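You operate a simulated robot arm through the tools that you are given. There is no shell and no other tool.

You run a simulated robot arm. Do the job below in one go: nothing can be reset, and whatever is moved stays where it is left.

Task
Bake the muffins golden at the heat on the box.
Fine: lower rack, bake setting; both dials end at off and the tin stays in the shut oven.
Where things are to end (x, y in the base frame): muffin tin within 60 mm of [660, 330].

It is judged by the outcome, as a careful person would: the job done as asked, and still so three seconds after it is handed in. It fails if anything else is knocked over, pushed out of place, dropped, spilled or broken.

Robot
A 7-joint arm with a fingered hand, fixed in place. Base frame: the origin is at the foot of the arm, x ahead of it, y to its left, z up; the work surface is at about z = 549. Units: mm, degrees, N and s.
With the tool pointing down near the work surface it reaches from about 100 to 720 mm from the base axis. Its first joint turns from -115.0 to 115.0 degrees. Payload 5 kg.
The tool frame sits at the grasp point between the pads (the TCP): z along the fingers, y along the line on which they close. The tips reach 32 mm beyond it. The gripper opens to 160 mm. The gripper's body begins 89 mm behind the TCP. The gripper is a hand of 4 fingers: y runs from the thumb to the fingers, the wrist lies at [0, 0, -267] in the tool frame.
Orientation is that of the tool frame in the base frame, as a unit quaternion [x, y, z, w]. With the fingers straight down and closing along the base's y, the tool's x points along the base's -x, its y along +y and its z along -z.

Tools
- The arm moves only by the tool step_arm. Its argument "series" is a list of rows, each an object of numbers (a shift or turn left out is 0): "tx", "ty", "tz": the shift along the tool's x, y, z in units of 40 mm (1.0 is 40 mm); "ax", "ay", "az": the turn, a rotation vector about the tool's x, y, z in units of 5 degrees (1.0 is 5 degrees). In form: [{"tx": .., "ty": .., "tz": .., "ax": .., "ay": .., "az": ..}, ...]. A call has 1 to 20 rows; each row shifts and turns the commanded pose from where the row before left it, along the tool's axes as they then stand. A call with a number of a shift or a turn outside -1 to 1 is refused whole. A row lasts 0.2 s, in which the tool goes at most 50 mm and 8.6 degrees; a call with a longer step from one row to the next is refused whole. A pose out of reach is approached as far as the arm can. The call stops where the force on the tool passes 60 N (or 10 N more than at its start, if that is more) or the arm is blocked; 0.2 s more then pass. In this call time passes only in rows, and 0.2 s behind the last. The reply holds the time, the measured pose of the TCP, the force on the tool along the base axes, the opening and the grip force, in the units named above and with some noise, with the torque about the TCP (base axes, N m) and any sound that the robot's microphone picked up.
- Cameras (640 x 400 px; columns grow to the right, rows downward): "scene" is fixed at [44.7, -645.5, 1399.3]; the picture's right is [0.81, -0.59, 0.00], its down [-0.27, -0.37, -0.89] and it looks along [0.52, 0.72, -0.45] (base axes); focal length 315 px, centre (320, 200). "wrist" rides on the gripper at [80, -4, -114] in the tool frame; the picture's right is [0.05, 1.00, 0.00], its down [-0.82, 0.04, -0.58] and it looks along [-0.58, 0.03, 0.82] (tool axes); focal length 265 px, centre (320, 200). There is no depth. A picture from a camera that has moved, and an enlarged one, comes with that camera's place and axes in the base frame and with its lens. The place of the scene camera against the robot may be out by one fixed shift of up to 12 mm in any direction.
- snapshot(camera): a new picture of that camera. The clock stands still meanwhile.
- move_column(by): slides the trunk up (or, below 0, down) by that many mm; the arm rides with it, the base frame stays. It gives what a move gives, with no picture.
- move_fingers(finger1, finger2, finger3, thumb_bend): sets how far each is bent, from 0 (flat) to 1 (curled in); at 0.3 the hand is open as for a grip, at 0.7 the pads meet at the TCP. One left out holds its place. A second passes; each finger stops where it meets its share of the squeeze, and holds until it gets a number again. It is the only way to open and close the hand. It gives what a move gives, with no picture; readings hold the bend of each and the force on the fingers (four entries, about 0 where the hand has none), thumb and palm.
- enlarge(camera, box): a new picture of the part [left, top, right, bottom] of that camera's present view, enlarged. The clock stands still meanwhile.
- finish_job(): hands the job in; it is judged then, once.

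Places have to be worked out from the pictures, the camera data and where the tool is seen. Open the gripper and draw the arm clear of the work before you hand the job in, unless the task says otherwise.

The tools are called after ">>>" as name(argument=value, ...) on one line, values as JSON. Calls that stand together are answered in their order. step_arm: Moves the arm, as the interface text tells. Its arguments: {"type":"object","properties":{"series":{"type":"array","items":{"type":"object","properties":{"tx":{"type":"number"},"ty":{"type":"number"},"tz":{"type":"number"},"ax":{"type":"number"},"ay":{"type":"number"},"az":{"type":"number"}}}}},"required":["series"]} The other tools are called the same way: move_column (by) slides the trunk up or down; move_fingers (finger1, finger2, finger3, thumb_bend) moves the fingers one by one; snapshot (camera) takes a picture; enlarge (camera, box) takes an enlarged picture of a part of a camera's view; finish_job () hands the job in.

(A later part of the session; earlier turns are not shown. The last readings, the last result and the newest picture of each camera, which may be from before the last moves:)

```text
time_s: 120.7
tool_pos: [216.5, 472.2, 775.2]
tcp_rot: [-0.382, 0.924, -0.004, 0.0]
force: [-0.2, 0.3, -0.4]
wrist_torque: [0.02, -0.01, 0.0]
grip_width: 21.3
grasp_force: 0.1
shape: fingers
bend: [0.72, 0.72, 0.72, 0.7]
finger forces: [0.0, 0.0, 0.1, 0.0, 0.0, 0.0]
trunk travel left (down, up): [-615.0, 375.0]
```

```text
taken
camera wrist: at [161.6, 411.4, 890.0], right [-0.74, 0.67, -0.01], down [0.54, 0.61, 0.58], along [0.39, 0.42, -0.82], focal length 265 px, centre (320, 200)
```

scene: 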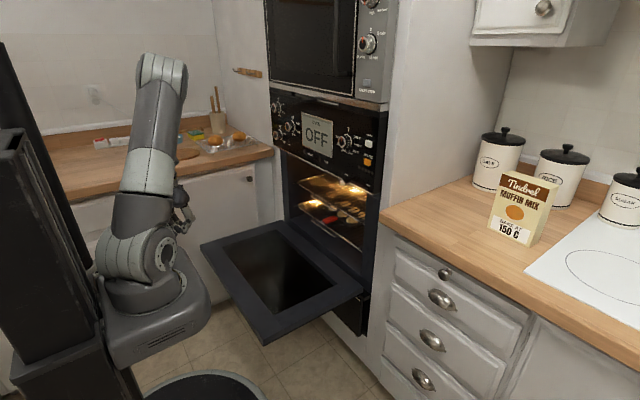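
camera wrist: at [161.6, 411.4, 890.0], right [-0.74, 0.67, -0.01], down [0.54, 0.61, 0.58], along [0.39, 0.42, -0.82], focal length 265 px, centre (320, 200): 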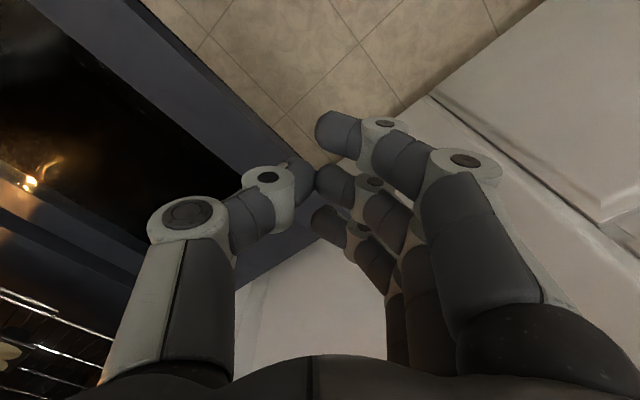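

Reached, with the door edge at x≈290. I'll shift back a bit to x≈190 for clearance and lower the trunk 400 mm beside the door edge.

>>> step_arm(series=[{"tx": 0.2, "ty": 0.5}, {"tx": 0.1, "ty": 0.25}, {"tx": 0}])

>>> move_column(by=-200)

>>> snapshot(camera="scene")

>>> snapshot(camera="wrist")

```text
time_s: 121.5
tool_pos: [186.4, 484.1, 774.1]
tcp_rot: [-0.382, 0.924, -0.004, 0.0]
force: [0.3, -0.4, 0.8]
wrist_torque: [-0.01, 0.0, 0.02]
grip_width: 21.4
grasp_force: 0.0
shape: fingers
bend: [0.72, 0.72, 0.72, 0.7]
finger forces: [0.0, 0.0, 0.1, 0.0, 0.1, 0.0]
trunk travel left (down, up): [-615.0, 375.0]
```

```text
time_s: 123.7
tool_pos: [186.4, 484.2, 572.4]
tcp_rot: [-0.382, 0.924, -0.005, 0.0]
force: [0.0, -0.1, 0.5]
wrist_torque: [-0.01, 0.01, 0.01]
grip_width: 21.5
grasp_force: 0.1
shape: fingers
bend: [0.72, 0.72, 0.72, 0.7]
finger forces: [0.1, 0.0, 0.0, 0.0, 0.1, 0.0]
trunk travel left (down, up): [-415.0, 575.0]
```

```text
taken
```

scene: 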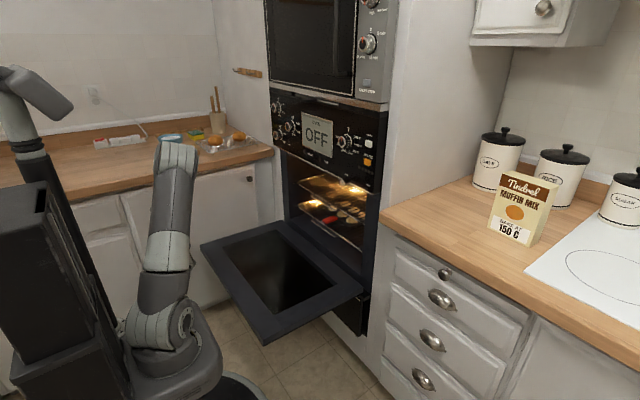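

```text
taken
camera wrist: at [131.9, 424.3, 687.8], right [-0.74, 0.67, -0.01], down [0.54, 0.61, 0.58], along [0.39, 0.42, -0.82], focal length 265 px, centre (320, 200)
```

wrist: 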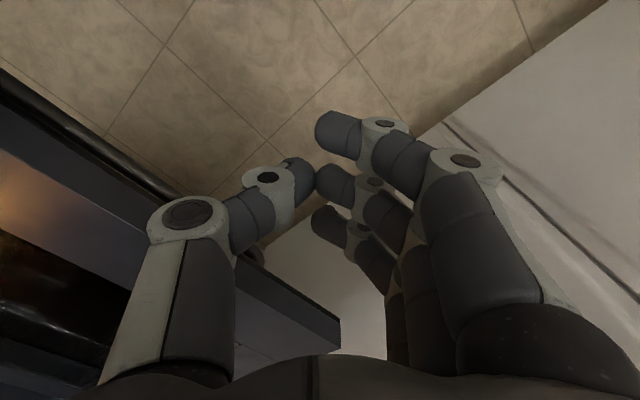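

There's a handle bar under the door's front edge; the hand clears it by about 50 mm. Lower another 200 mm.

>>> move_column(by=-200)

>>> snapshot(camera="wrist")

>>> snapshot(camera="scene")

```text
time_s: 125.8
tool_pos: [184.0, 484.6, 373.2]
tcp_rot: [-0.382, 0.924, -0.004, 0.0]
force: [-0.1, 0.6, -0.2]
wrist_torque: [-0.02, -0.01, 0.02]
grip_width: 21.7
grasp_force: 0.0
shape: fingers
bend: [0.72, 0.72, 0.72, 0.7]
finger forces: [0.0, 0.0, 0.0, 0.0, 0.0, 0.0]
trunk travel left (down, up): [-215.0, 775.0]
```

```text
taken
camera wrist: at [131.9, 424.3, 487.8], right [-0.74, 0.67, -0.01], down [0.54, 0.61, 0.58], along [0.39, 0.42, -0.82], focal length 265 px, centre (320, 200)
```

wrist: 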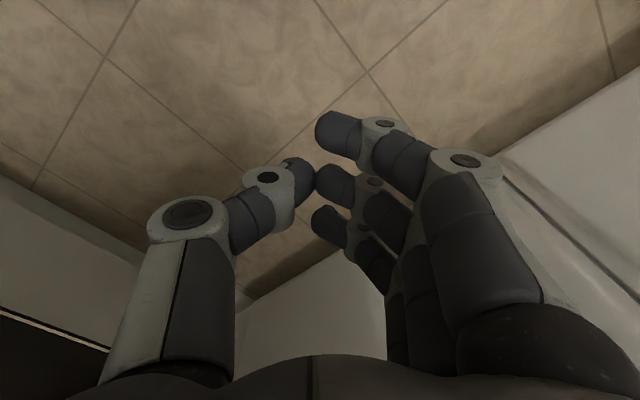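

```text
taken
```

scene: 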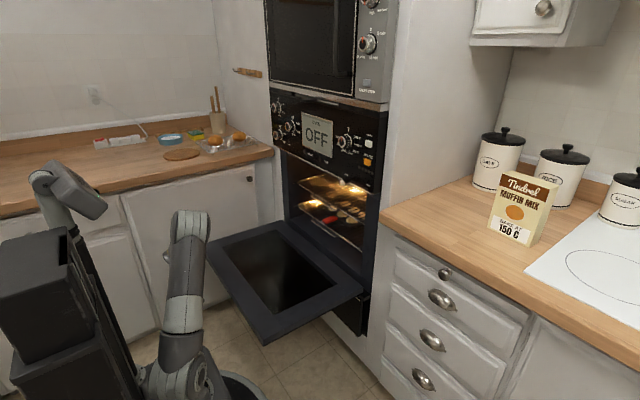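

The hand is now in front of the door with the tip below it. I'll lower the arm a further 180 mm so the whole hand can swing under.

>>> step_arm(series=[{"tz": 0.9}, {"tz": 0.9}, {"tz": 0.9}, {"tz": 0.9}, {"tz": 0.9}, {"tx": 0}])

>>> snapshot(camera="scene")

```text
time_s: 127.2
tool_pos: [186.9, 483.5, 193.6]
tcp_rot: [-0.382, 0.924, -0.004, 0.001]
force: [-0.7, -1.0, 0.3]
wrist_torque: [0.02, 0.0, -0.04]
grip_width: 21.4
grasp_force: 0.0
shape: fingers
bend: [0.72, 0.72, 0.72, 0.7]
finger forces: [0.0, 0.0, 0.0, 0.0, 0.0, 0.0]
trunk travel left (down, up): [-215.0, 775.0]
```

```text
taken
```

scene: 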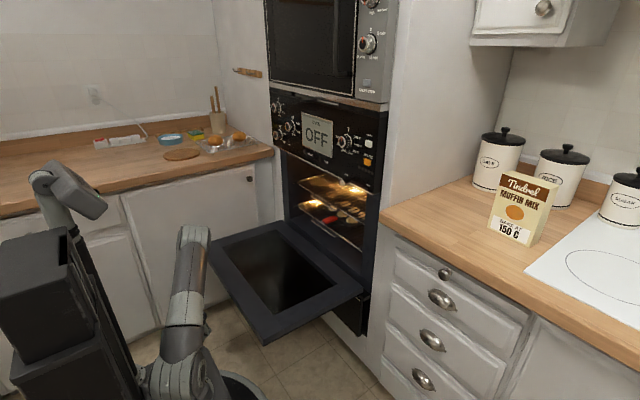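

The wrist is at about (187,484,460). I'll turn the yaw to 30°, lower 20 mm more, and swing the hand up under the door about the wrist.

>>> step_arm(series=[{"az": 1, "tz": 0.25}, {"az": 1, "tz": 0.25}, {"az": 1}, {"tx": -0.58, "tz": -0.025, "ay": -1}, {"tx": -0.58, "tz": -0.025, "ay": -1}, {"tx": -0.58, "tz": -0.025, "ay": -1}, {"tx": -0.58, "tz": -0.025, "ay": -1}, {"tx": -0.58, "tz": -0.025, "ay": -1}, {"tx": -0.58, "tz": -0.025, "ay": -1}, {"tx": -0.58, "tz": -0.025, "ay": -1}, {"tx": -0.58, "tz": -0.025, "ay": -1}, {"tx": -0.58, "tz": -0.025, "ay": -1}, {"tx": 0}])

>>> snapshot(camera="scene")

>>> snapshot(camera="wrist")

```text
time_s: 130.2
tool_pos: [394.1, 559.3, 259.5]
tcp_rot: [-0.2, 0.901, 0.088, 0.374]
force: [0.1, -0.9, -0.3]
wrist_torque: [0.0, 0.01, -0.01]
grip_width: 22.0
grasp_force: 0.1
shape: fingers
bend: [0.72, 0.72, 0.72, 0.7]
finger forces: [0.0, 0.0, 0.0, 0.1, 0.1, 0.0]
trunk travel left (down, up): [-215.0, 775.0]
stopped in row 13: the arm was blocked; the commanded pose is now the measured one
```

```text
taken
```

scene: 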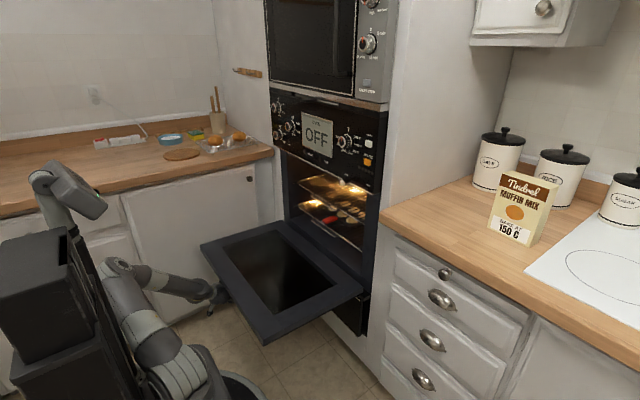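

```text
taken
camera wrist: at [272.3, 495.9, 283.4], right [-0.46, 0.89, -0.03], down [0.13, 0.1, 0.99], along [0.88, 0.45, -0.17], focal length 265 px, centre (320, 200)
```

wrist: 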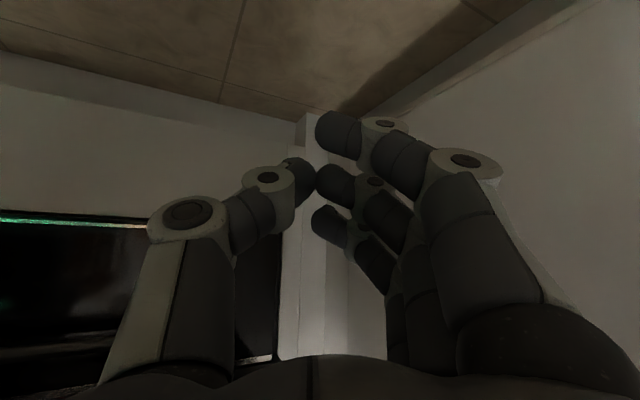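

The hand is partly swung under at 45° and reported blocked — the wrist may be near the door's handle bar. I'll lower the trunk 70 mm for clearance and continue the swing.

>>> move_column(by=-70)

>>> step_arm(series=[{"tx": -0.5, "tz": -0.1, "ay": -1}, {"tx": -0.5, "tz": -0.1, "ay": -1}, {"tx": -0.5, "tz": -0.1, "ay": -1}, {"tx": -0.5, "tz": -0.1, "ay": -1}, {"tx": 0}])

>>> enlarge(camera="scene", box=[60, 200, 320, 400])

```text
time_s: 131.3
tool_pos: [392.7, 558.7, 190.4]
tcp_rot: [-0.2, 0.901, 0.089, 0.374]
force: [0.3, 0.8, 0.0]
wrist_torque: [-0.01, -0.03, -0.01]
grip_width: 21.8
grasp_force: 0.0
shape: fingers
bend: [0.72, 0.72, 0.72, 0.7]
finger forces: [0.0, 0.1, 0.1, 0.1, 0.0, 0.1]
trunk travel left (down, up): [-145.0, 845.0]
```

```text
time_s: 132.7
tool_pos: [473.1, 539.8, 261.4]
tcp_rot: [-0.15, 0.828, 0.097, 0.532]
force: [-0.4, -0.1, 0.3]
wrist_torque: [0.01, -0.01, 0.01]
grip_width: 21.5
grasp_force: 0.2
shape: fingers
bend: [0.72, 0.72, 0.72, 0.7]
finger forces: [0.0, 0.0, 0.1, 0.0, 0.0, 0.1]
trunk travel left (down, up): [-145.0, 845.0]
stopped in row 5: the arm was blocked; the commanded pose is now the measured one
```

```text
2.00 times, centred on (190, 300) of scene
camera zoom: at [44.7, -645.5, 1399.3], right [0.81, -0.59, 0.0], down [-0.27, -0.37, -0.89], along [0.52, 0.72, -0.45], focal length 630 px, centre (580, 0)
```

zoom: 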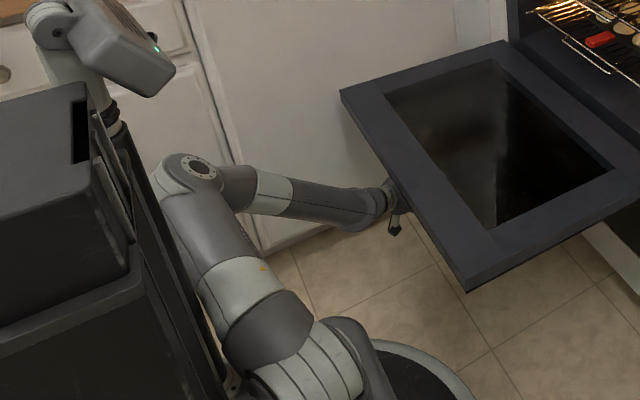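

The arm passes under the door properly. I'll shift the hand left and back while levelling it, so it will lift nearer the door's front edge.

>>> step_arm(series=[{"tx": -0.49, "ty": 0.4, "tz": -0.45, "ay": -1}, {"tx": -0.49, "ty": 0.4, "tz": -0.45, "ay": -1}, {"tx": -0.49, "ty": 0.4, "tz": -0.45, "ay": -1}, {"tx": -0.49, "ty": 0.4, "tz": -0.45, "ay": -1}, {"tx": -0.49, "ty": 0.4, "tz": -0.45, "ay": -1}])

>>> enlarge(camera="scene", box=[60, 200, 320, 400])

>>> snapshot(camera="wrist")

```text
time_s: 134.1
tool_pos: [434.9, 562.5, 377.2]
tcp_rot: [-0.102, 0.695, 0.094, 0.706]
force: [0.4, 0.0, -0.3]
wrist_torque: [-0.04, -0.02, -0.01]
grip_width: 21.6
grasp_force: 0.1
shape: fingers
bend: [0.72, 0.72, 0.72, 0.7]
finger forces: [0.0, 0.1, 0.0, 0.0, 0.1, 0.1]
trunk travel left (down, up): [-145.0, 845.0]
stopped in row 5: the arm was blocked; the commanded pose is now the measured one
```

```text
2.00 times, centred on (190, 300) of scene
camera zoom: at [44.7, -645.5, 1399.3], right [0.81, -0.59, 0.0], down [-0.27, -0.37, -0.89], along [0.52, 0.72, -0.45], focal length 630 px, centre (580, 0)
```

zoom: 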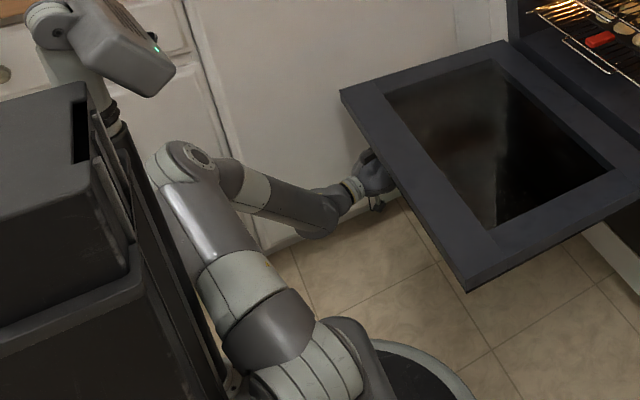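

```text
taken
camera wrist: at [328.8, 526.3, 295.0], right [-0.27, 0.96, -0.07], down [-0.58, -0.11, 0.81], along [0.77, 0.26, 0.59], focal length 265 px, centre (320, 200)
```

wrist: 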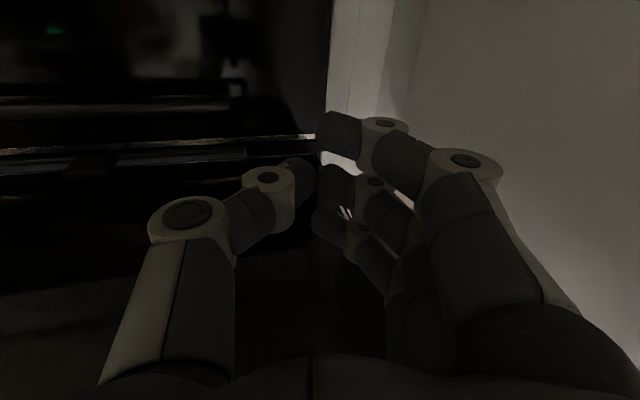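

The hand is level under the door, about 100 mm below it. I'll pitch the nose up about 20° so the fingertips make contact.

>>> step_arm(series=[{"tx": -0.58, "tz": -0.1, "ay": -1}, {"tx": -0.58, "tz": -0.1, "ay": -1}, {"tx": -0.58, "tz": -0.1, "ay": -1}, {"tx": -0.58, "tz": -0.1, "ay": -1}])

>>> enlarge(camera="scene", box=[60, 200, 320, 400])

```text
time_s: 135.3
tool_pos: [448.9, 530.4, 469.7]
tcp_rot: [-0.055, 0.566, 0.082, 0.818]
force: [4.0, 10.1, -7.3]
wrist_torque: [-0.17, -0.77, -1.13]
grip_width: 21.4
grasp_force: 5.4
shape: fingers
bend: [0.72, 0.72, 0.72, 0.7]
finger forces: [0.1, 0.1, 11.1, 0.0, 0.1, 0.1]
trunk travel left (down, up): [-145.0, 845.0]
stopped in row 4: the arm was blocked; the commanded pose is now the measured one
```

```text
2.00 times, centred on (190, 300) of scene
camera zoom: at [44.7, -645.5, 1399.3], right [0.81, -0.59, 0.0], down [-0.27, -0.37, -0.89], along [0.52, 0.72, -0.45], focal length 630 px, centre (580, 0)
```

zoom: 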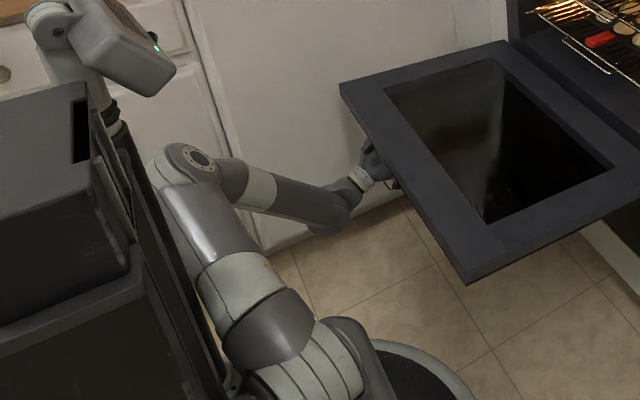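

Contact made: finger 3 bears 11 N and the door has risen a little. I'll raise the trunk 40 mm to lift it.

>>> move_column(by=40)

>>> enlarge(camera="scene", box=[60, 150, 400, 400])

```text
time_s: 136.2
tool_pos: [448.8, 528.1, 511.5]
tcp_rot: [-0.054, 0.566, 0.081, 0.818]
force: [-0.4, 0.9, -10.0]
wrist_torque: [-0.14, 0.19, 0.03]
grip_width: 21.5
grasp_force: 4.2
shape: fingers
bend: [0.72, 0.72, 0.72, 0.7]
finger forces: [0.1, 0.0, 9.0, 0.0, 0.0, 0.0]
trunk travel left (down, up): [-185.0, 805.0]
```

```text
1.60 times, centred on (230, 275) of scene
camera zoom: at [44.7, -645.5, 1399.3], right [0.81, -0.59, 0.0], down [-0.27, -0.37, -0.89], along [0.52, 0.72, -0.45], focal length 504 px, centre (464, 80)
```

zoom: 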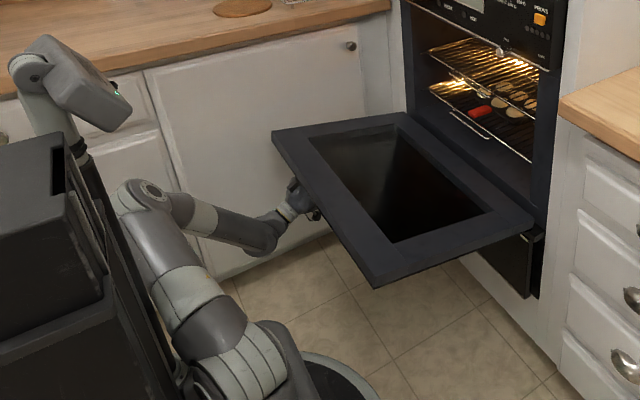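

The door lifts easily at about 10 N. Continue raising the trunk.

>>> move_column(by=130)

>>> enlarge(camera="scene", box=[60, 100, 400, 350])

>>> snapshot(camera="wrist")

```text
time_s: 137.7
tool_pos: [448.7, 527.4, 642.0]
tcp_rot: [-0.054, 0.566, 0.081, 0.819]
force: [-6.0, -0.1, -8.3]
wrist_torque: [0.03, -0.11, -0.04]
grip_width: 21.2
grasp_force: 4.8
shape: fingers
bend: [0.72, 0.72, 0.74, 0.7]
finger forces: [0.0, 0.0, 10.0, 0.1, 0.0, 0.0]
trunk travel left (down, up): [-315.0, 675.0]
```

```text
1.60 times, centred on (230, 225) of scene
camera zoom: at [44.7, -645.5, 1399.3], right [0.81, -0.59, 0.0], down [-0.27, -0.37, -0.89], along [0.52, 0.72, -0.45], focal length 504 px, centre (464, 160)
```

zoom: 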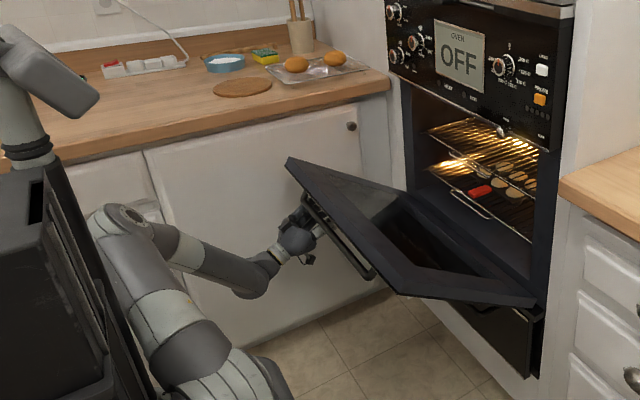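

```text
taken
camera wrist: at [373.1, 508.7, 527.1], right [-0.18, 0.98, -0.05], down [-0.82, -0.12, 0.56], along [0.54, 0.14, 0.83], focal length 265 px, centre (320, 200)
```

wrist: 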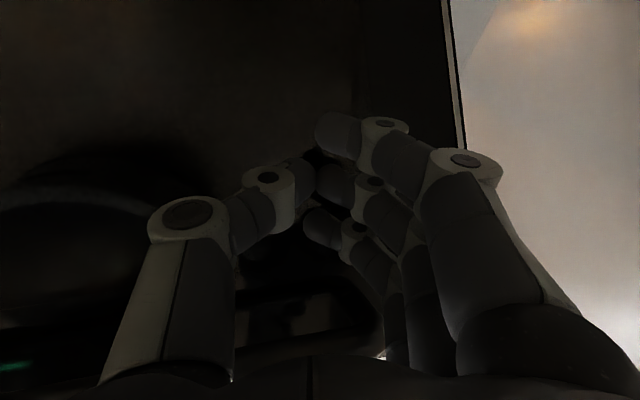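

The door is at about 30° and follows nicely. I'll now push along its closing arc (up and forward) in small steps.

>>> step_arm(series=[{"tx": -0.224, "ty": -0.04, "tz": 0.3}, {"tx": -0.224, "ty": -0.04, "tz": 0.3}, {"tx": -0.192, "ty": -0.046, "tz": 0.32}, {"tx": -0.192, "ty": -0.046, "tz": 0.32}, {"tx": -0.162, "ty": -0.051, "tz": 0.335}, {"tx": -0.162, "ty": -0.051, "tz": 0.335}, {"tx": -0.125, "ty": -0.056, "tz": 0.35}, {"tx": -0.125, "ty": -0.056, "tz": 0.35}, {"tx": -0.095, "ty": -0.06, "tz": 0.358}, {"tx": -0.095, "ty": -0.06, "tz": 0.358}])

>>> snapshot(camera="scene")

>>> enlarge(camera="scene", box=[130, 100, 400, 300])

```text
time_s: 139.9
tool_pos: [551.8, 529.0, 749.6]
tcp_rot: [-0.057, 0.565, 0.084, 0.819]
force: [-5.3, 0.7, -4.1]
wrist_torque: [0.03, 0.04, -0.05]
grip_width: 20.3
grasp_force: 4.3
shape: fingers
bend: [0.72, 0.72, 0.72, 0.7]
finger forces: [0.1, 0.0, 0.0, 0.1, 8.8, 0.1]
trunk travel left (down, up): [-315.0, 675.0]
```

```text
taken
```

scene: 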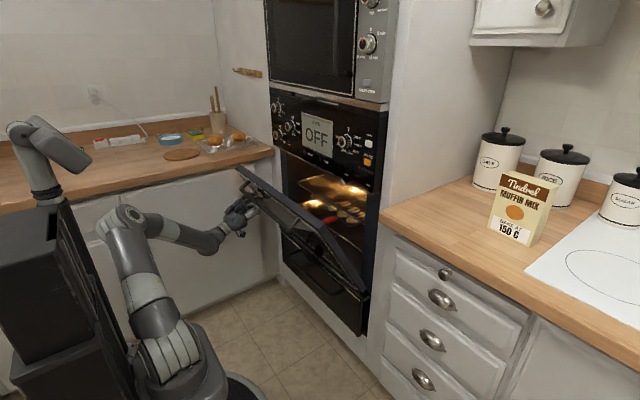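

```text
2.00 times, centred on (265, 200) of scene
camera zoom: at [44.7, -645.5, 1399.3], right [0.81, -0.59, 0.0], down [-0.27, -0.37, -0.89], along [0.52, 0.72, -0.45], focal length 630 px, centre (430, 200)
```

zoom: 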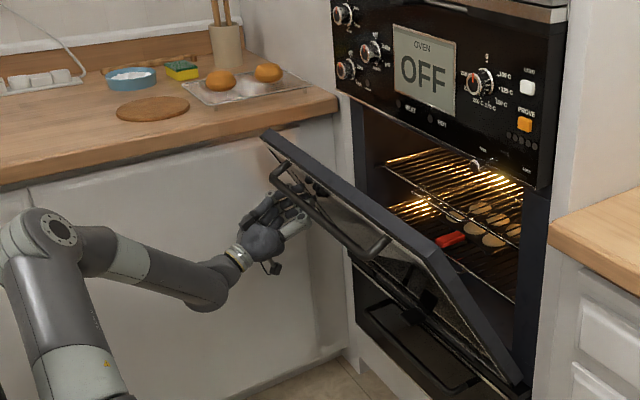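

The door is around 60°. I'll continue forward with a slight rise.

>>> step_arm(series=[{"tx": -0.05, "ty": -0.06, "tz": 0.35}, {"tx": -0.03, "ty": -0.06, "tz": 0.35}, {"tx": -0.01, "ty": -0.065, "tz": 0.35}, {"tx": 0.02, "ty": -0.065, "tz": 0.35}, {"tx": 0.04, "ty": -0.065, "tz": 0.35}])

>>> enlarge(camera="scene", box=[130, 80, 400, 280])

```text
time_s: 141.1
tool_pos: [617.3, 529.2, 773.9]
tcp_rot: [-0.056, 0.565, 0.083, 0.819]
force: [-1.9, 1.1, -1.4]
wrist_torque: [0.0, 0.03, -0.01]
grip_width: 20.6
grasp_force: 2.4
shape: fingers
bend: [0.72, 0.72, 0.72, 0.7]
finger forces: [0.1, 0.0, 0.1, 0.0, 4.6, 0.0]
trunk travel left (down, up): [-315.0, 675.0]
```

```text
2.00 times, centred on (265, 180) of scene
camera zoom: at [44.7, -645.5, 1399.3], right [0.81, -0.59, 0.0], down [-0.27, -0.37, -0.89], along [0.52, 0.72, -0.45], focal length 630 px, centre (430, 240)
```

zoom: 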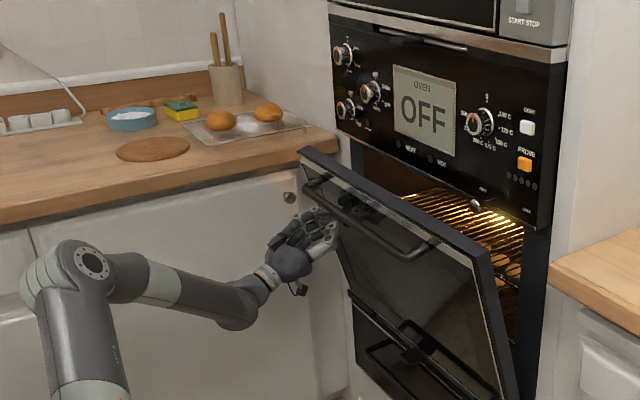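

Nearly shut (~75°). I'll push straight forward in +x now.

>>> step_arm(series=[{"tx": 0.11, "ty": -0.06, "tz": 0.3}, {"tx": 0.11, "ty": -0.06, "tz": 0.3}, {"tx": 0.11, "ty": -0.06, "tz": 0.3}, {"tx": 0.11, "ty": -0.06, "tz": 0.3}])

>>> enlarge(camera="scene", box=[160, 80, 400, 280])

```text
time_s: 142.1
tool_pos: [670.7, 529.0, 776.1]
tcp_rot: [-0.055, 0.566, 0.083, 0.818]
force: [0.4, 0.3, -0.4]
wrist_torque: [-0.01, 0.04, 0.0]
grip_width: 20.7
grasp_force: 0.0
shape: fingers
bend: [0.72, 0.72, 0.72, 0.7]
finger forces: [0.0, 0.1, 0.1, 0.1, 0.1, 0.1]
trunk travel left (down, up): [-315.0, 675.0]
```

```text
2.00 times, centred on (280, 180) of scene
camera zoom: at [44.7, -645.5, 1399.3], right [0.81, -0.59, 0.0], down [-0.27, -0.37, -0.89], along [0.52, 0.72, -0.45], focal length 630 px, centre (400, 240)
```

zoom: 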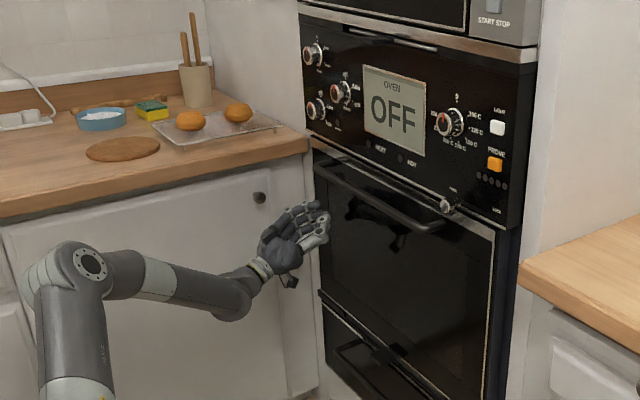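

The door looks shut and the force dropped to zero. I'll press gently forward to confirm that it's fully seated.

>>> step_arm(series=[{"tx": 0.06, "ty": -0.035, "tz": 0.17}, {"tx": 0.06, "ty": -0.035, "tz": 0.17}, {"tx": 0.06, "ty": -0.035, "tz": 0.17}, {"tx": 0}])

>>> enlarge(camera="scene", box=[250, 90, 400, 210])

```text
time_s: 143.1
tool_pos: [690.5, 531.4, 775.9]
tcp_rot: [-0.057, 0.566, 0.084, 0.818]
force: [-2.0, 0.0, -0.1]
wrist_torque: [-0.01, 0.04, 0.05]
grip_width: 20.6
grasp_force: 0.6
shape: fingers
bend: [0.72, 0.72, 0.72, 0.7]
finger forces: [2.1, 0.1, 0.0, 0.1, 0.0, 0.1]
trunk travel left (down, up): [-315.0, 675.0]
```

```text
3.33 times, centred on (325, 150) of scene
camera zoom: at [44.7, -645.5, 1399.3], right [0.81, -0.59, 0.0], down [-0.27, -0.37, -0.89], along [0.52, 0.72, -0.45], focal length 1049 px, centre (303, 367)
```

zoom: 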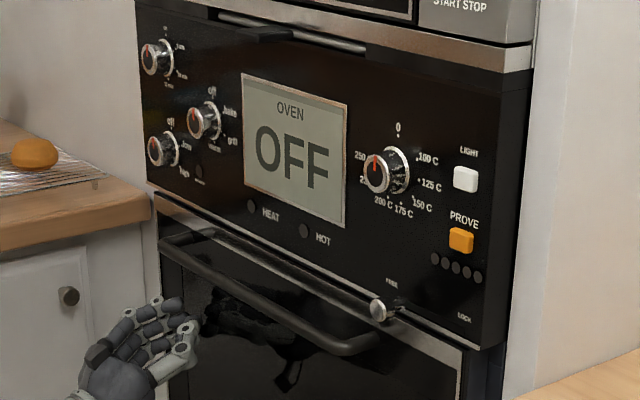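

Light contact on the door (2 N). A few more millimetres to seat it firmly.

>>> step_arm(series=[{"tx": 0.04, "ty": -0.02, "tz": 0.1}, {"tx": 0.04, "ty": -0.02, "tz": 0.1}, {"tx": 0}])

>>> step_arm(series=[{"tx": 0.04, "ty": -0.02, "tz": 0.1}, {"tx": 0.04, "ty": -0.02, "tz": 0.1}, {"tx": 0}])

>>> enlarge(camera="scene", box=[250, 90, 400, 210])

```text
time_s: 143.9
tool_pos: [694.0, 534.0, 777.0]
tcp_rot: [-0.058, 0.564, 0.086, 0.819]
force: [-46.9, 2.6, 0.9]
wrist_torque: [0.17, 0.63, 0.18]
grip_width: 19.5
grasp_force: 25.5
shape: fingers
bend: [0.77, 0.72, 0.72, 0.71]
finger forces: [28.4, 0.0, 0.0, 0.1, 21.5, 0.1]
trunk travel left (down, up): [-315.0, 675.0]
```

```text
time_s: 144.3
tool_pos: [696.5, 537.9, 778.5]
tcp_rot: [-0.059, 0.563, 0.088, 0.819]
force: [-41.4, -0.6, 3.6]
wrist_torque: [0.13, 0.33, -0.04]
grip_width: 17.8
grasp_force: 22.0
shape: fingers
bend: [0.77, 0.72, 0.72, 0.71]
finger forces: [21.3, 0.0, 0.1, 0.0, 22.7, 0.1]
trunk travel left (down, up): [-315.0, 675.0]
stopped in row 1: the force on the tool passed its limit at 62 N (the readings are from after the stop); the commanded pose is now the measured one
```

```text
3.33 times, centred on (325, 150) of scene
camera zoom: at [44.7, -645.5, 1399.3], right [0.81, -0.59, 0.0], down [-0.27, -0.37, -0.89], along [0.52, 0.72, -0.45], focal length 1049 px, centre (303, 367)
```

zoom: 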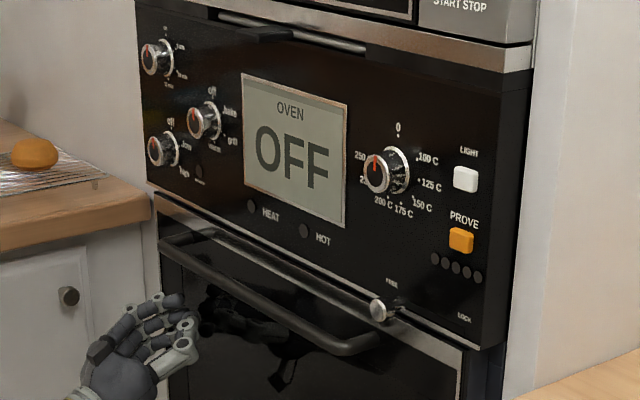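

The door is firmly shut. Now for the dials: I'll withdraw 120 mm, level the hand, and raise the trunk to dial height.

>>> step_arm(series=[{"tx": -0.26, "ty": 0.14, "tz": -0.69}, {"tx": -0.26, "ty": 0.14, "tz": -0.69}, {"tx": -0.26, "ty": 0.14, "tz": -0.69}, {"tx": -0.26, "ty": 0.14, "tz": -0.69}, {"tx": 0}])

>>> snapshot(camera="scene")

```text
time_s: 145.5
tool_pos: [582.5, 530.3, 775.3]
tcp_rot: [-0.057, 0.564, 0.086, 0.819]
force: [0.1, 0.3, 0.9]
wrist_torque: [0.02, 0.0, -0.04]
grip_width: 20.9
grasp_force: 0.0
shape: fingers
bend: [0.72, 0.72, 0.72, 0.7]
finger forces: [0.0, 0.1, 0.0, 0.0, 0.0, 0.0]
trunk travel left (down, up): [-315.0, 675.0]
```

```text
taken
```

scene: 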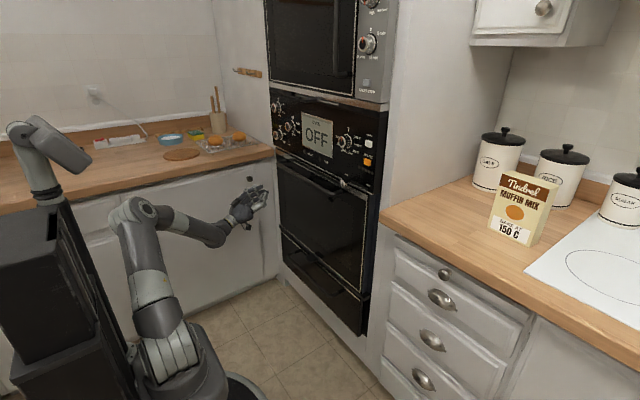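

Door stays shut. I'll raise the trunk 75 mm and square the hand to point straight at the panel (+x).

>>> move_column(by=75)

>>> step_arm(series=[{"ax": 0.47, "ay": 0.836, "az": -0.094}, {"ax": 0.47, "ay": 0.836, "az": -0.094}, {"ax": 0.47, "ay": 0.836, "az": -0.094}, {"ax": 0.47, "ay": 0.836, "az": -0.094}, {"ax": 0.47, "ay": 0.836, "az": -0.094}, {"tx": 0}])

```text
time_s: 146.7
tool_pos: [582.3, 530.8, 848.6]
tcp_rot: [-0.057, 0.565, 0.085, 0.818]
force: [-0.7, -0.1, 1.2]
wrist_torque: [0.0, 0.02, 0.01]
grip_width: 21.0
grasp_force: 0.1
shape: fingers
bend: [0.72, 0.72, 0.72, 0.7]
finger forces: [0.2, 0.1, 0.1, 0.0, 0.0, 0.0]
trunk travel left (down, up): [-390.0, 600.0]
```

```text
time_s: 148.1
tool_pos: [581.1, 532.3, 848.9]
tcp_rot: [0.001, 0.709, -0.002, 0.705]
force: [-0.5, -0.3, 0.3]
wrist_torque: [0.02, 0.01, 0.03]
grip_width: 20.8
grasp_force: 0.0
shape: fingers
bend: [0.72, 0.72, 0.72, 0.7]
finger forces: [0.0, 0.0, 0.1, 0.0, 0.0, 0.0]
trunk travel left (down, up): [-390.0, 600.0]
```

Orientation exact. Now rise to z≈1095 with the arm.

>>> step_arm(series=[{"tx": -0.77}, {"tx": -0.77}, {"tx": -0.77}, {"tx": -0.77}, {"tx": -0.77}, {"tx": -0.77}, {"tx": -0.77}, {"tx": -0.77}, {"tx": 0}])

>>> snapshot(camera="scene")

>>> snapshot(camera="wrist")

```text
time_s: 150.1
tool_pos: [584.3, 529.2, 1097.1]
tcp_rot: [0.002, 0.708, -0.002, 0.706]
force: [-0.4, 0.2, -0.5]
wrist_torque: [-0.03, 0.03, 0.03]
grip_width: 20.8
grasp_force: 0.0
shape: fingers
bend: [0.72, 0.72, 0.72, 0.7]
finger forces: [0.1, 0.1, 0.0, 0.1, 0.0, 0.0]
trunk travel left (down, up): [-390.0, 600.0]
```

```text
taken
```

scene: 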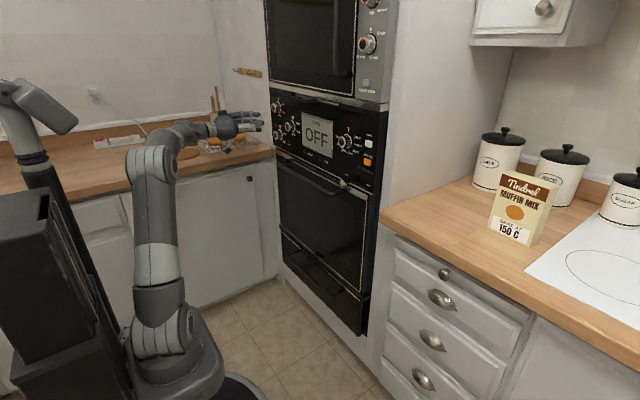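

```text
taken
camera wrist: at [469.7, 525.6, 1017.3], right [0.0, 1.0, -0.05], down [-0.57, 0.04, 0.82], along [0.82, 0.03, 0.57], focal length 265 px, centre (320, 200)
```

wrist: 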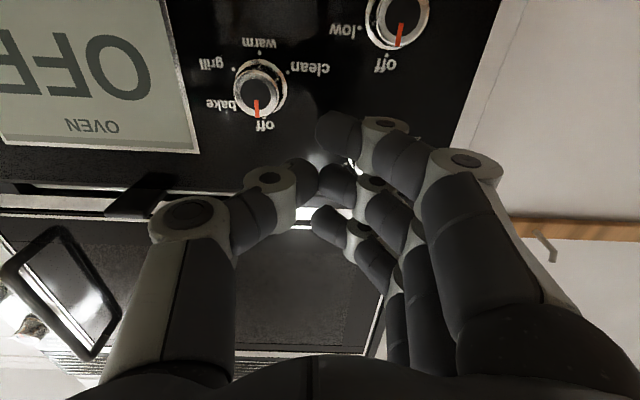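

Excellent view of the mode dial. I'll zoom to locate it precisely.

>>> enlarge(camera="wrist", box=[190, 30, 350, 140])

```text
3.64 times, centred on (270, 85) of wrist
camera zoom: at [469.7, 525.6, 1017.3], right [0.0, 1.0, -0.05], down [-0.57, 0.04, 0.82], along [0.82, 0.03, 0.57], focal length 965 px, centre (502, 618)
```

zoom: 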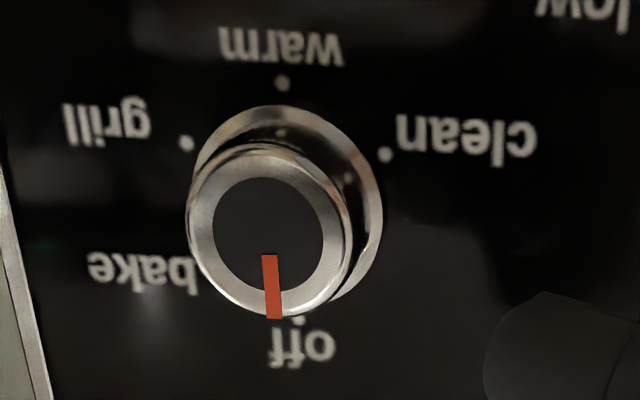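

The mode dial's axis is at y≈476, z≈1074.5, with its face at x≈697. I'll open the fingers to about 90 mm, roll the hand −30°, and line up in front of it.

>>> move_fingers(finger1=0.5, finger2=0.5, finger3=0.5, thumb_bend=0.5)

>>> step_arm(series=[{"tx": 0.28, "ty": -0.66}, {"tx": 0.28, "ty": -0.66}, {"az": -1}, {"az": -1}, {"az": -1}, {"az": -1}, {"az": -1}, {"az": -1}, {"tz": 0.5}, {"tx": 0}])

>>> snapshot(camera="wrist")

>>> enlarge(camera="scene", box=[220, 70, 370, 180])

```text
time_s: 151.1
tool_pos: [583.7, 530.0, 1096.7]
tcp_rot: [0.001, 0.708, -0.002, 0.706]
force: [-0.6, -0.3, -0.6]
wrist_torque: [-0.01, -0.02, 0.01]
grip_width: 90.5
grasp_force: 0.0
shape: fingers
bend: [0.5, 0.5, 0.5, 0.5]
finger forces: [0.0, 0.1, 0.0, 0.0, 0.0, 0.0]
trunk travel left (down, up): [-390.0, 600.0]
```

```text
time_s: 153.2
tool_pos: [603.2, 478.2, 1075.7]
tcp_rot: [-0.183, 0.684, -0.184, 0.682]
force: [1.0, 0.6, -0.2]
wrist_torque: [0.01, 0.03, 0.03]
grip_width: 90.9
grasp_force: 0.2
shape: fingers
bend: [0.5, 0.5, 0.5, 0.5]
finger forces: [0.0, 0.0, 0.1, 0.1, 0.0, 0.0]
trunk travel left (down, up): [-390.0, 600.0]
```

```text
taken
camera wrist: at [488.7, 433.8, 1008.2], right [0.0, 0.84, -0.54], down [-0.57, 0.45, 0.69], along [0.82, 0.31, 0.48], focal length 265 px, centre (320, 200)
```

wrist: 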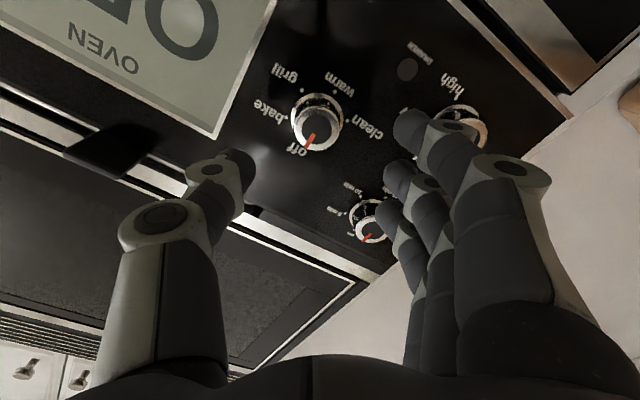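

```text
3.64 times, centred on (295, 125) of scene
camera zoom: at [44.7, -645.5, 1399.3], right [0.81, -0.59, 0.0], down [-0.27, -0.37, -0.89], along [0.52, 0.72, -0.45], focal length 1144 px, centre (411, 473)
```

zoom: 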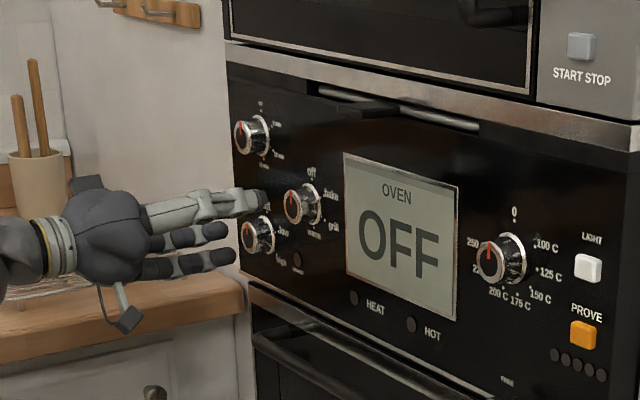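

Aligned within a few millimetres. Small correction, then advance to x≈680.

>>> step_arm(series=[{"tx": 0.075, "ty": -0.044, "tz": 0.4}, {"tz": 0.4}, {"tz": 0.4}, {"tz": 0.4}, {"tz": 0.32}, {"tx": 0}])

>>> snapshot(camera="wrist")

```text
time_s: 154.7
tool_pos: [635.2, 475.6, 1072.4]
tcp_rot: [-0.179, 0.683, -0.183, 0.684]
force: [0.5, -0.7, -0.4]
wrist_torque: [0.01, 0.0, 0.01]
grip_width: 90.9
grasp_force: 0.1
shape: fingers
bend: [0.5, 0.5, 0.5, 0.5]
finger forces: [0.0, 0.0, 0.0, 0.0, 0.0, 0.1]
out of reach, approached as far as the arm can: row 3, 4, 5
trunk travel left (down, up): [-390.0, 600.0]
```

```text
taken
camera wrist: at [521.8, 431.2, 1004.0], right [0.01, 0.84, -0.54], down [-0.58, 0.44, 0.69], along [0.82, 0.31, 0.49], focal length 265 px, centre (320, 200)
```

wrist: 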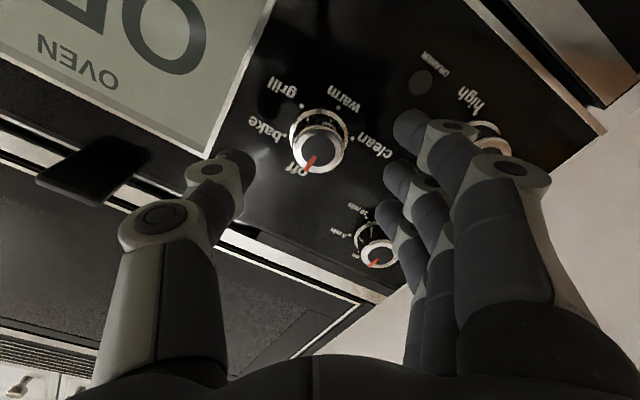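

The arm stopped at x=635 from some joint limit. I'll roll back to 0° and see whether the reach is freed up.

>>> step_arm(series=[{"az": 1}, {"az": 1}, {"az": 1}, {"az": 1}, {"az": 1}, {"az": 1}, {"tx": 0}])

>>> snapshot(camera="scene")

```text
time_s: 156.2
tool_pos: [634.1, 474.6, 1071.5]
tcp_rot: [0.001, 0.709, 0.0, 0.706]
force: [0.4, 0.8, -0.1]
wrist_torque: [0.0, 0.04, 0.02]
grip_width: 90.9
grasp_force: 0.1
shape: fingers
bend: [0.5, 0.5, 0.5, 0.5]
finger forces: [0.1, 0.1, 0.1, 0.1, 0.0, 0.0]
trunk travel left (down, up): [-390.0, 600.0]
```

```text
taken
```

scene: 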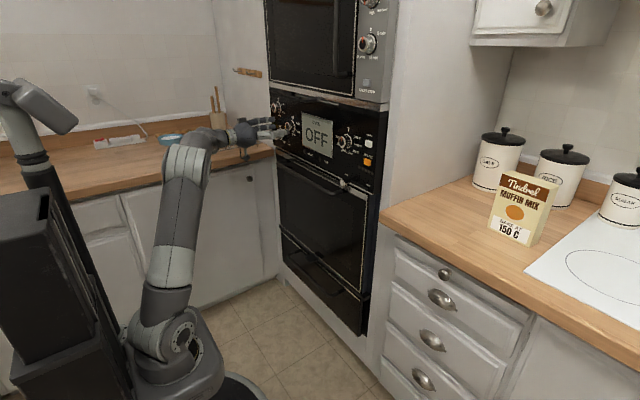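

Rolled back without shift. I'll try moving forward again in this roll.

>>> step_arm(series=[{"tz": 0.3, "tx": -0.07}, {"tz": 0.3}, {"tz": 0.3}, {"tx": 0}])

```text
time_s: 157.2
tool_pos: [671.1, 474.9, 1074.6]
tcp_rot: [0.0, 0.708, -0.001, 0.706]
force: [0.8, 1.0, 0.2]
wrist_torque: [-0.02, 0.02, 0.02]
grip_width: 90.5
grasp_force: 0.0
shape: fingers
bend: [0.5, 0.5, 0.5, 0.5]
finger forces: [0.1, 0.0, 0.0, 0.0, 0.0, 0.0]
trunk travel left (down, up): [-390.0, 600.0]
```

At roll 0 it reaches (671,475,1075). I'll test a +60° roll here with the fingers still open around the dial, to make sure it is reachable.

>>> step_arm(series=[{"az": 1}, {"az": 1}, {"az": 1}, {"az": 1}, {"az": 1}, {"az": 1}, {"az": 1}, {"az": 1}, {"az": 1}, {"az": 1}, {"az": 1}, {"az": 1}, {"az": 1}, {"az": 1}, {"tx": 0}])

>>> snapshot(camera="wrist")

```text
time_s: 160.4
tool_pos: [670.8, 473.4, 1074.1]
tcp_rot: [0.407, 0.58, 0.404, 0.579]
force: [0.0, 0.2, -0.2]
wrist_torque: [0.0, 0.01, 0.01]
grip_width: 90.9
grasp_force: 0.0
shape: fingers
bend: [0.5, 0.5, 0.5, 0.5]
finger forces: [0.0, 0.0, 0.1, 0.0, 0.0, 0.0]
trunk travel left (down, up): [-390.0, 600.0]
```

```text
taken
camera wrist: at [557.0, 547.7, 1044.6], right [0.0, 0.39, 0.92], down [-0.58, -0.75, 0.32], along [0.82, -0.53, 0.22], focal length 265 px, centre (320, 200)
```

wrist: 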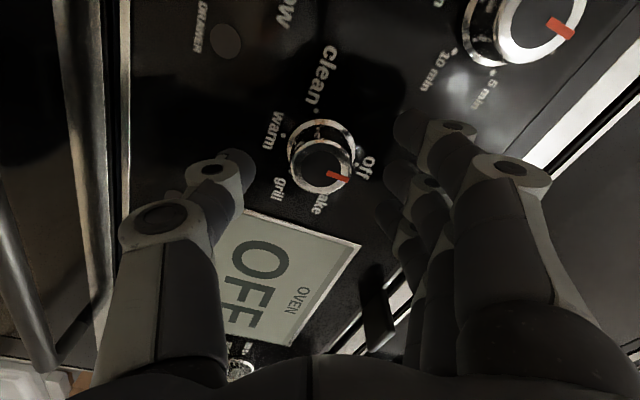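

Roll range 0…+70° works with no drift, and the dial is centred within 2 mm. I'll roll back to 0, advance to x≈681 and grip the dial.

>>> step_arm(series=[{"az": -1}, {"az": -1}, {"az": -1}, {"az": -1}, {"az": -1}, {"az": -1}, {"az": -1}, {"az": -1}, {"az": -1}, {"az": -1}, {"az": -1}, {"az": -1}, {"az": -1}, {"az": -1}, {"tz": 0.25}, {"tx": 0}])

>>> snapshot(camera="wrist")

```text
time_s: 163.8
tool_pos: [679.9, 473.1, 1073.3]
tcp_rot: [-0.001, 0.709, -0.001, 0.706]
force: [0.3, -0.4, 1.1]
wrist_torque: [0.03, 0.0, 0.02]
grip_width: 90.7
grasp_force: 0.0
shape: fingers
bend: [0.5, 0.5, 0.5, 0.5]
finger forces: [0.0, 0.0, 0.1, 0.0, 0.1, 0.1]
trunk travel left (down, up): [-390.0, 600.0]
```

```text
taken
camera wrist: at [566.5, 469.1, 994.4], right [0.0, 1.0, -0.05], down [-0.57, 0.05, 0.82], along [0.82, 0.03, 0.57], focal length 265 px, centre (320, 200)
```

wrist: 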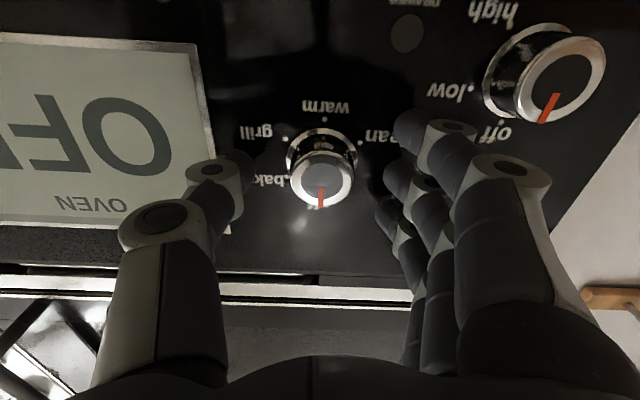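

Centred. A 2 mm correction, then pinch the dial with the thumb and middle finger only (the outer fingers stay clear).

>>> step_arm(series=[{"tx": 0.05, "ty": 0.03}, {"tx": 0}])

>>> move_fingers(finger2=0.8, thumb_bend=0.8)

>>> snapshot(camera="wrist")

```text
time_s: 164.4
tool_pos: [681.2, 474.6, 1072.6]
tcp_rot: [0.001, 0.708, -0.001, 0.706]
force: [-0.6, 0.3, 0.1]
wrist_torque: [0.0, 0.01, -0.02]
grip_width: 90.6
grasp_force: 0.1
shape: fingers
bend: [0.5, 0.5, 0.5, 0.5]
finger forces: [0.1, 0.1, 0.0, 0.0, 0.1, 0.0]
trunk travel left (down, up): [-390.0, 600.0]
```

```text
time_s: 165.4
tool_pos: [682.7, 472.3, 1072.0]
tcp_rot: [0.002, 0.709, -0.002, 0.705]
force: [7.7, -17.0, -3.3]
wrist_torque: [0.08, 0.08, -0.08]
grip_width: 66.4
grasp_force: 16.6
shape: fingers
bend: [0.5, 0.64, 0.5, 0.66]
finger forces: [0.1, 9.6, 0.0, 0.1, 23.0, 0.0]
trunk travel left (down, up): [-390.0, 600.0]
```

```text
taken
camera wrist: at [568.0, 468.2, 992.5], right [0.01, 1.0, -0.05], down [-0.57, 0.05, 0.82], along [0.82, 0.03, 0.57], focal length 265 px, centre (320, 200)
```

wrist: 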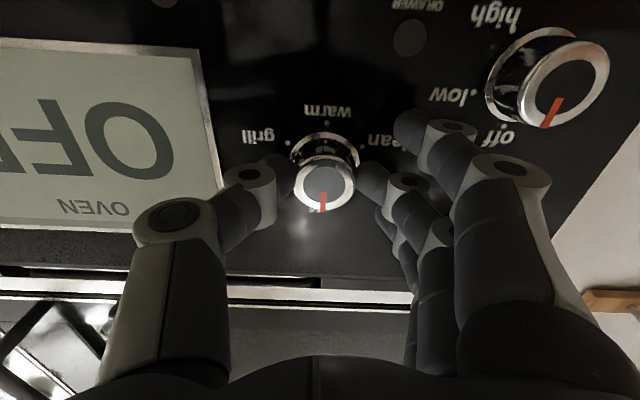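

Gripped (finger 9.6 N, thumb 23 N). Turn 30° clockwise first and check that the dial follows.

>>> step_arm(series=[{"az": 1}, {"az": 1}, {"az": 1}, {"az": 1}, {"az": 1}, {"az": 1}, {"tx": 0}])

>>> snapshot(camera="wrist")

```text
time_s: 167.1
tool_pos: [680.9, 475.6, 1069.9]
tcp_rot: [0.185, 0.685, 0.181, 0.681]
force: [7.1, -13.5, -9.2]
wrist_torque: [0.03, 0.13, -0.07]
grip_width: 67.1
grasp_force: 16.0
shape: fingers
bend: [0.5, 0.64, 0.5, 0.66]
finger forces: [0.0, 9.3, 0.0, 0.0, 23.5, 0.1]
trunk travel left (down, up): [-390.0, 600.0]
```

```text
taken
camera wrist: at [568.0, 511.1, 1000.8], right [0.01, 0.89, 0.46], down [-0.57, -0.37, 0.73], along [0.82, -0.27, 0.51], focal length 265 px, centre (320, 200)
```

wrist: 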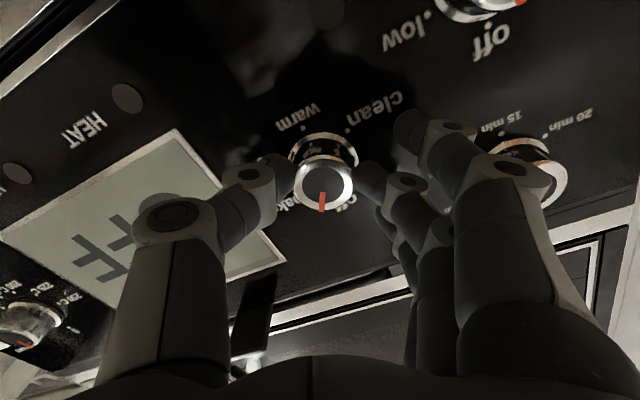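

The dial follows the hand. Another 30° to reach "bake".

>>> step_arm(series=[{"az": 1}, {"az": 1}, {"az": 1}, {"az": 1}, {"az": 1}, {"az": 1}, {"tx": 0}])

>>> enlarge(camera="wrist", box=[220, 70, 460, 230])

>>> enlarge(camera="scene", box=[250, 80, 400, 190])

```text
time_s: 168.7
tool_pos: [681.0, 476.3, 1071.6]
tcp_rot: [0.356, 0.614, 0.352, 0.611]
force: [6.0, -1.6, -11.3]
wrist_torque: [0.05, 0.09, 0.12]
grip_width: 66.4
grasp_force: 15.0
shape: fingers
bend: [0.5, 0.63, 0.5, 0.66]
finger forces: [0.0, 10.9, 0.0, 0.0, 19.1, 0.1]
trunk travel left (down, up): [-390.0, 600.0]
```

```text
2.50 times, centred on (340, 150) of wrist
camera zoom: at [567.6, 543.2, 1028.3], right [0.01, 0.54, 0.84], down [-0.58, -0.68, 0.45], along [0.82, -0.49, 0.31], focal length 664 px, centre (270, 325)
```

zoom: 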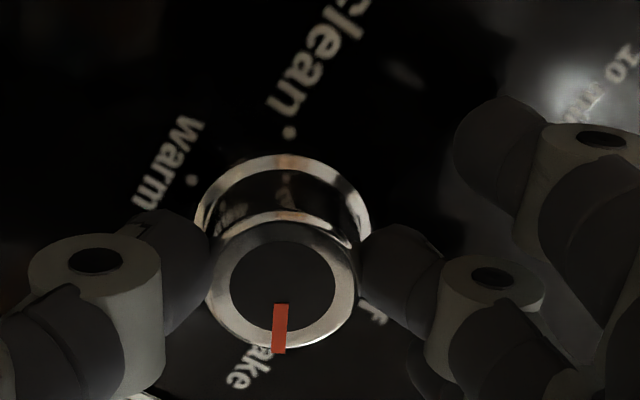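

```text
3.64 times, centred on (325, 135) of scene
camera zoom: at [44.7, -645.5, 1399.3], right [0.81, -0.59, 0.0], down [-0.27, -0.37, -0.89], along [0.52, 0.72, -0.45], focal length 1144 px, centre (302, 436)
```

zoom: 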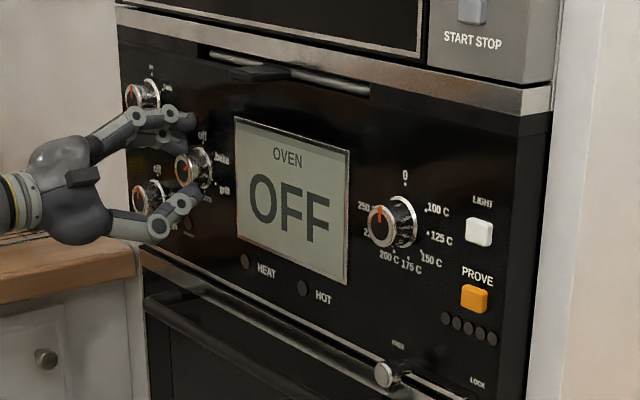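

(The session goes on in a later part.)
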